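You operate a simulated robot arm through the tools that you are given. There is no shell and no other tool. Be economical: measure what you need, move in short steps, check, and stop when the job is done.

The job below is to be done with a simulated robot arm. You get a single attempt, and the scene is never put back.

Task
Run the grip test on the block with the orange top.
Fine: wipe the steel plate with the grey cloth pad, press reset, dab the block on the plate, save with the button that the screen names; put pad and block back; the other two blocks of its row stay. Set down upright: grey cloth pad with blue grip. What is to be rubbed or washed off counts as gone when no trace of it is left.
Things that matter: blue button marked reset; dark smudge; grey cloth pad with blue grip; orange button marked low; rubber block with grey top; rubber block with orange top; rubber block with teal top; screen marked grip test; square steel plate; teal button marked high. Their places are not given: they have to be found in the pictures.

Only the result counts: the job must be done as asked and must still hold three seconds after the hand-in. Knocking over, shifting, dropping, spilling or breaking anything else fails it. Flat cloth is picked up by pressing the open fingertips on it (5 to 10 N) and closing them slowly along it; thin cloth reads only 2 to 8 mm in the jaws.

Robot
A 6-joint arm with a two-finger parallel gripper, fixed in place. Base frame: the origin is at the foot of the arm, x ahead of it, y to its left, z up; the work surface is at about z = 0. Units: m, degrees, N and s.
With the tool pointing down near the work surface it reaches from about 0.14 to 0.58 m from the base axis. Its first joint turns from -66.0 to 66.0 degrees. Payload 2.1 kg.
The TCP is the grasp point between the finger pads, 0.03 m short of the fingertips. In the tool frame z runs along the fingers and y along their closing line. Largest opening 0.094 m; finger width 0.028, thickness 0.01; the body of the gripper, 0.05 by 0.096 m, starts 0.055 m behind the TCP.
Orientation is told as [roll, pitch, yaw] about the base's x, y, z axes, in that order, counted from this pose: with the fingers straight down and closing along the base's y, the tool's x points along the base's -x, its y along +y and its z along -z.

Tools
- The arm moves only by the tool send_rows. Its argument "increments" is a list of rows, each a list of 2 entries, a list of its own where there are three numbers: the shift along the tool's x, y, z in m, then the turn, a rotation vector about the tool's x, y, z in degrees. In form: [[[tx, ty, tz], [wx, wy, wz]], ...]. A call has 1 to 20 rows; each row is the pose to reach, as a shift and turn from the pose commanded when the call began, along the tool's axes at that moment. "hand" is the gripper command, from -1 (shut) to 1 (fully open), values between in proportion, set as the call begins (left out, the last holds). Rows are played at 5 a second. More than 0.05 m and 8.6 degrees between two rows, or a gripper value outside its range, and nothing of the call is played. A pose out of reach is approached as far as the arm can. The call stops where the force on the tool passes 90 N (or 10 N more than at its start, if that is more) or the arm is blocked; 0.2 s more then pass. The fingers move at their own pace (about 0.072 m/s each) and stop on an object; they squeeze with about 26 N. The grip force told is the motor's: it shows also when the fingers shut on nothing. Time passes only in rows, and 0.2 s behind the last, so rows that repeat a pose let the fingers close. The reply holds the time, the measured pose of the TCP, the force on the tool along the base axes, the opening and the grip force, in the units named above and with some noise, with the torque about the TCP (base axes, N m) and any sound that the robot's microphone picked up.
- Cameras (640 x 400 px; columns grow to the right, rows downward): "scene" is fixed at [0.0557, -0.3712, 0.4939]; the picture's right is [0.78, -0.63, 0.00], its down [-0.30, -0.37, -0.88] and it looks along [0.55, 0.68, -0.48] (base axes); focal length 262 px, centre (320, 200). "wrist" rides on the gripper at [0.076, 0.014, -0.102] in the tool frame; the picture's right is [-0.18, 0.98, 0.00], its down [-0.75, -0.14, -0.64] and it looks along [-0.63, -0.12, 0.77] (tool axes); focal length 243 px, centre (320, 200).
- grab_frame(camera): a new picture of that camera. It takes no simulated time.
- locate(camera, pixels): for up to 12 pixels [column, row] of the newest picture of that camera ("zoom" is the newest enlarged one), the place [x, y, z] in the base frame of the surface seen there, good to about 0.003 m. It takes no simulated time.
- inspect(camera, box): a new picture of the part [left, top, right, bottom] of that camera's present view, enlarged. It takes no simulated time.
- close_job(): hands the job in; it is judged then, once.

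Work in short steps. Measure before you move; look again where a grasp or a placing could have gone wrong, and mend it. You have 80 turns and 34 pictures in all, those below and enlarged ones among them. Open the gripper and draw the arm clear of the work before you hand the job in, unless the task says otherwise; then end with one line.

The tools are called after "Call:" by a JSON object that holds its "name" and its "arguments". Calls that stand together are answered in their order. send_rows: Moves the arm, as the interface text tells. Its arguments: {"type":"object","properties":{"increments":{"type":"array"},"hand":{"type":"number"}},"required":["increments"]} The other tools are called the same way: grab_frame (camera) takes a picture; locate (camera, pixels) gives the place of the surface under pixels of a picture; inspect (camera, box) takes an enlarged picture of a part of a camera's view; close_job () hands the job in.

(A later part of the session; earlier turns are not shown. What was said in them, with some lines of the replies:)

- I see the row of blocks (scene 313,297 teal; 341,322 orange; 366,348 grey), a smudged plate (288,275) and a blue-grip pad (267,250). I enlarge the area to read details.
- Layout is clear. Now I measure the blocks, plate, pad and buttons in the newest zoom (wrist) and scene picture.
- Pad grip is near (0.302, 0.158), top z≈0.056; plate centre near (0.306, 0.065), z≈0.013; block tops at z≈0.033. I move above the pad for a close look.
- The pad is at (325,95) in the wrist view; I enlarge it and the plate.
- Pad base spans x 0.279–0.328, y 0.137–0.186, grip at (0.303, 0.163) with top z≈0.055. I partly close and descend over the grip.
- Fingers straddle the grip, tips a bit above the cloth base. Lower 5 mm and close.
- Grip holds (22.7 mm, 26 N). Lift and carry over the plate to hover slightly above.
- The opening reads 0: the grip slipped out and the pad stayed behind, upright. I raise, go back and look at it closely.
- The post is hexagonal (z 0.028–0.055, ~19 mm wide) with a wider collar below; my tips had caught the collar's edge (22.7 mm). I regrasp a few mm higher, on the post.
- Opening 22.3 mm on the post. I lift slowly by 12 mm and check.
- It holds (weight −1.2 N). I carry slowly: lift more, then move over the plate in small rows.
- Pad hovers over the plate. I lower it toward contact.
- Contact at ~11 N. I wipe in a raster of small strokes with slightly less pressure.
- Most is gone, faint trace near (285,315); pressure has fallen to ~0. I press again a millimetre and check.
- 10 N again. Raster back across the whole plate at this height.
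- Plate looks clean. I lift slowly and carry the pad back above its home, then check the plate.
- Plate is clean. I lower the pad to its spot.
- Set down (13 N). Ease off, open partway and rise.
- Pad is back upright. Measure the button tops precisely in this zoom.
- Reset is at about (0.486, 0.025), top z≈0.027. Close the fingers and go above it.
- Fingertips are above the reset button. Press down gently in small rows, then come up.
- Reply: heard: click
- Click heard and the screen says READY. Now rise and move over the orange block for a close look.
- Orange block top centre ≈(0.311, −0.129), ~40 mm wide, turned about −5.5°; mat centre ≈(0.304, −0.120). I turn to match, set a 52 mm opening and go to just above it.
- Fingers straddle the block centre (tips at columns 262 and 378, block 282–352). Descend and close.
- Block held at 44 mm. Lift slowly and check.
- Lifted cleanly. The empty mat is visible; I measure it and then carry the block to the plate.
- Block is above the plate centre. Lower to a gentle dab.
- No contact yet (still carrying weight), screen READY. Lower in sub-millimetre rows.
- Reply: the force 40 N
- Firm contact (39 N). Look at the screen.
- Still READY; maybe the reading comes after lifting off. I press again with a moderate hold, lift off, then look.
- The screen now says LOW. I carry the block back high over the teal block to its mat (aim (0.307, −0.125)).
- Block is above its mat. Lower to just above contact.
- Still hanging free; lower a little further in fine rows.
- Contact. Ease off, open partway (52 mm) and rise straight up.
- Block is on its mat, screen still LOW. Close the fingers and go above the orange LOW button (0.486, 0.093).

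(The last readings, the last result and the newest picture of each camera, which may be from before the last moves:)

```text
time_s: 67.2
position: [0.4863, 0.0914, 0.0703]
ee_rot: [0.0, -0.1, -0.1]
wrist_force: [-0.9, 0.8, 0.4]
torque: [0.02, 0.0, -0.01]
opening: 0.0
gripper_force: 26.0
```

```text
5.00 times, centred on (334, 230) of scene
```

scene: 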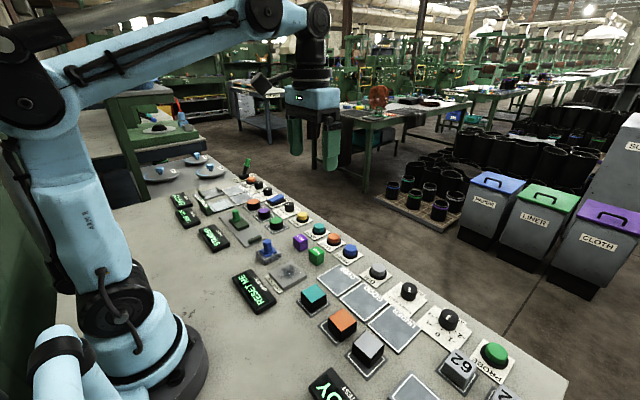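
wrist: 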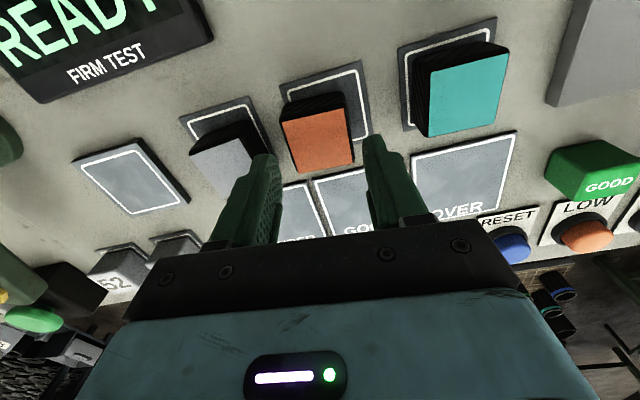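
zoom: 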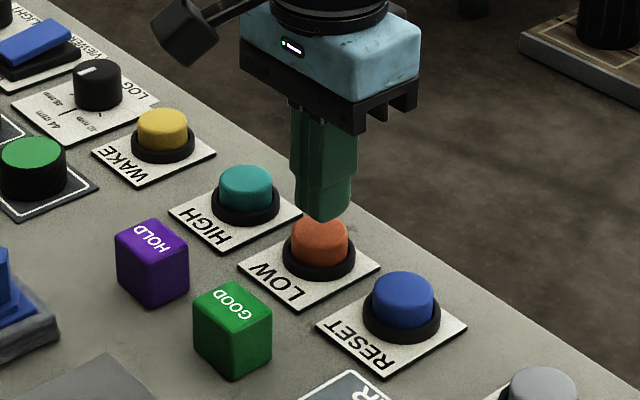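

Tips are above LOW. Press as I did with reset.

Call:
{"name": "send_rows", "arguments": {"increments": [[[0, 0, 0.008], [0, 0, 0]], [[0, 0, 0.011], [0, 0, 0]], [[0, 0, 0.013], [0, 0, 0]], [[0, 0, 0.015], [0, 0, 0]], [[0, 0, 0.0175], [0, 0, 0]], [[0, 0, 0.0175], [0, 0, 0]]]}}

Call:
{"name": "send_rows", "arguments": {"increments": [[[0, 0, -0.03], [0, 0, 0]], [[0, 0, -0.07], [0, 0, 0]], [[0, 0, -0.11], [0, 0, 0]], [[0, 0, -0.15], [0, 0, 0]], [[0.03, 0, -0.18], [0, 0, 0]], [[0.03, 0, -0.18], [0, 0, 0]]], "hand": 1}}

Call:
{"name": "inspect", "arguments": {"camera": "scene", "box": [200, 210, 440, 360]}}

```text
time_s: 68.6
position: [0.4857, 0.0933, 0.0508]
ee_rot: [0.0, 0.0, 0.0]
wrist_force: [0.2, -0.7, 2.4]
torque: [-0.02, -0.02, -0.01]
opening: 0.0
gripper_force: 26.0
heard: click
```

```text
time_s: 70.0
position: [0.4557, 0.0945, 0.2327]
ee_rot: [0.0, 0.0, 0.0]
wrist_force: [-0.6, -0.2, -1.0]
torque: [0.03, -0.01, 0.04]
opening: 0.0939
gripper_force: 0.0
```

```text
2.67 times, centred on (320, 285) of scene
```

zoom: 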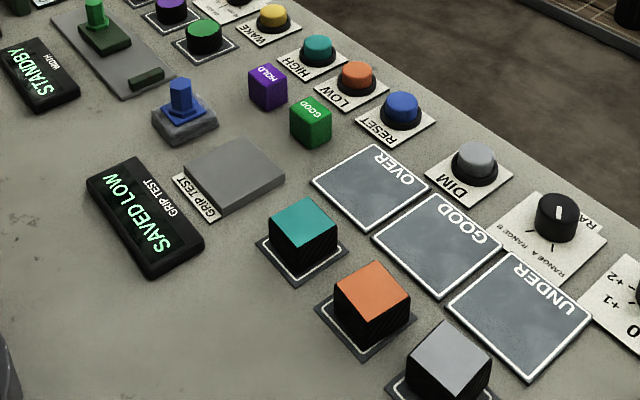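

The screen shows SAVED LOW and everything is in place. One last close check that the plate has no trace left.

Call:
{"name": "inspect", "arguments": {"camera": "scene", "box": [250, 235, 314, 295]}}

```text
6.67 times, centred on (282, 265) of scene
```

zoom: 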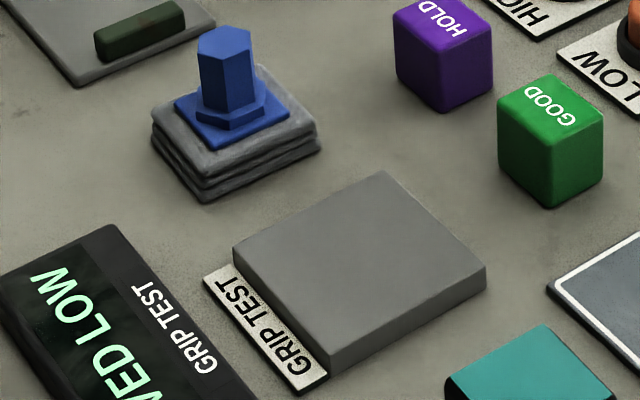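

The plate is spotless, the pad is upright, the gripper is open and the arm is clear; I hand in.

Call:
{"name": "close_job", "arguments": {}}

```text
The job is handed in.
```

The grip test on the orange-top block is done and handed in: the plate is wiped clean, the screen reads SAVED LOW, and the pad (upright) and block are back, with the block set about 5 mm nearer its mat's centre than it started.
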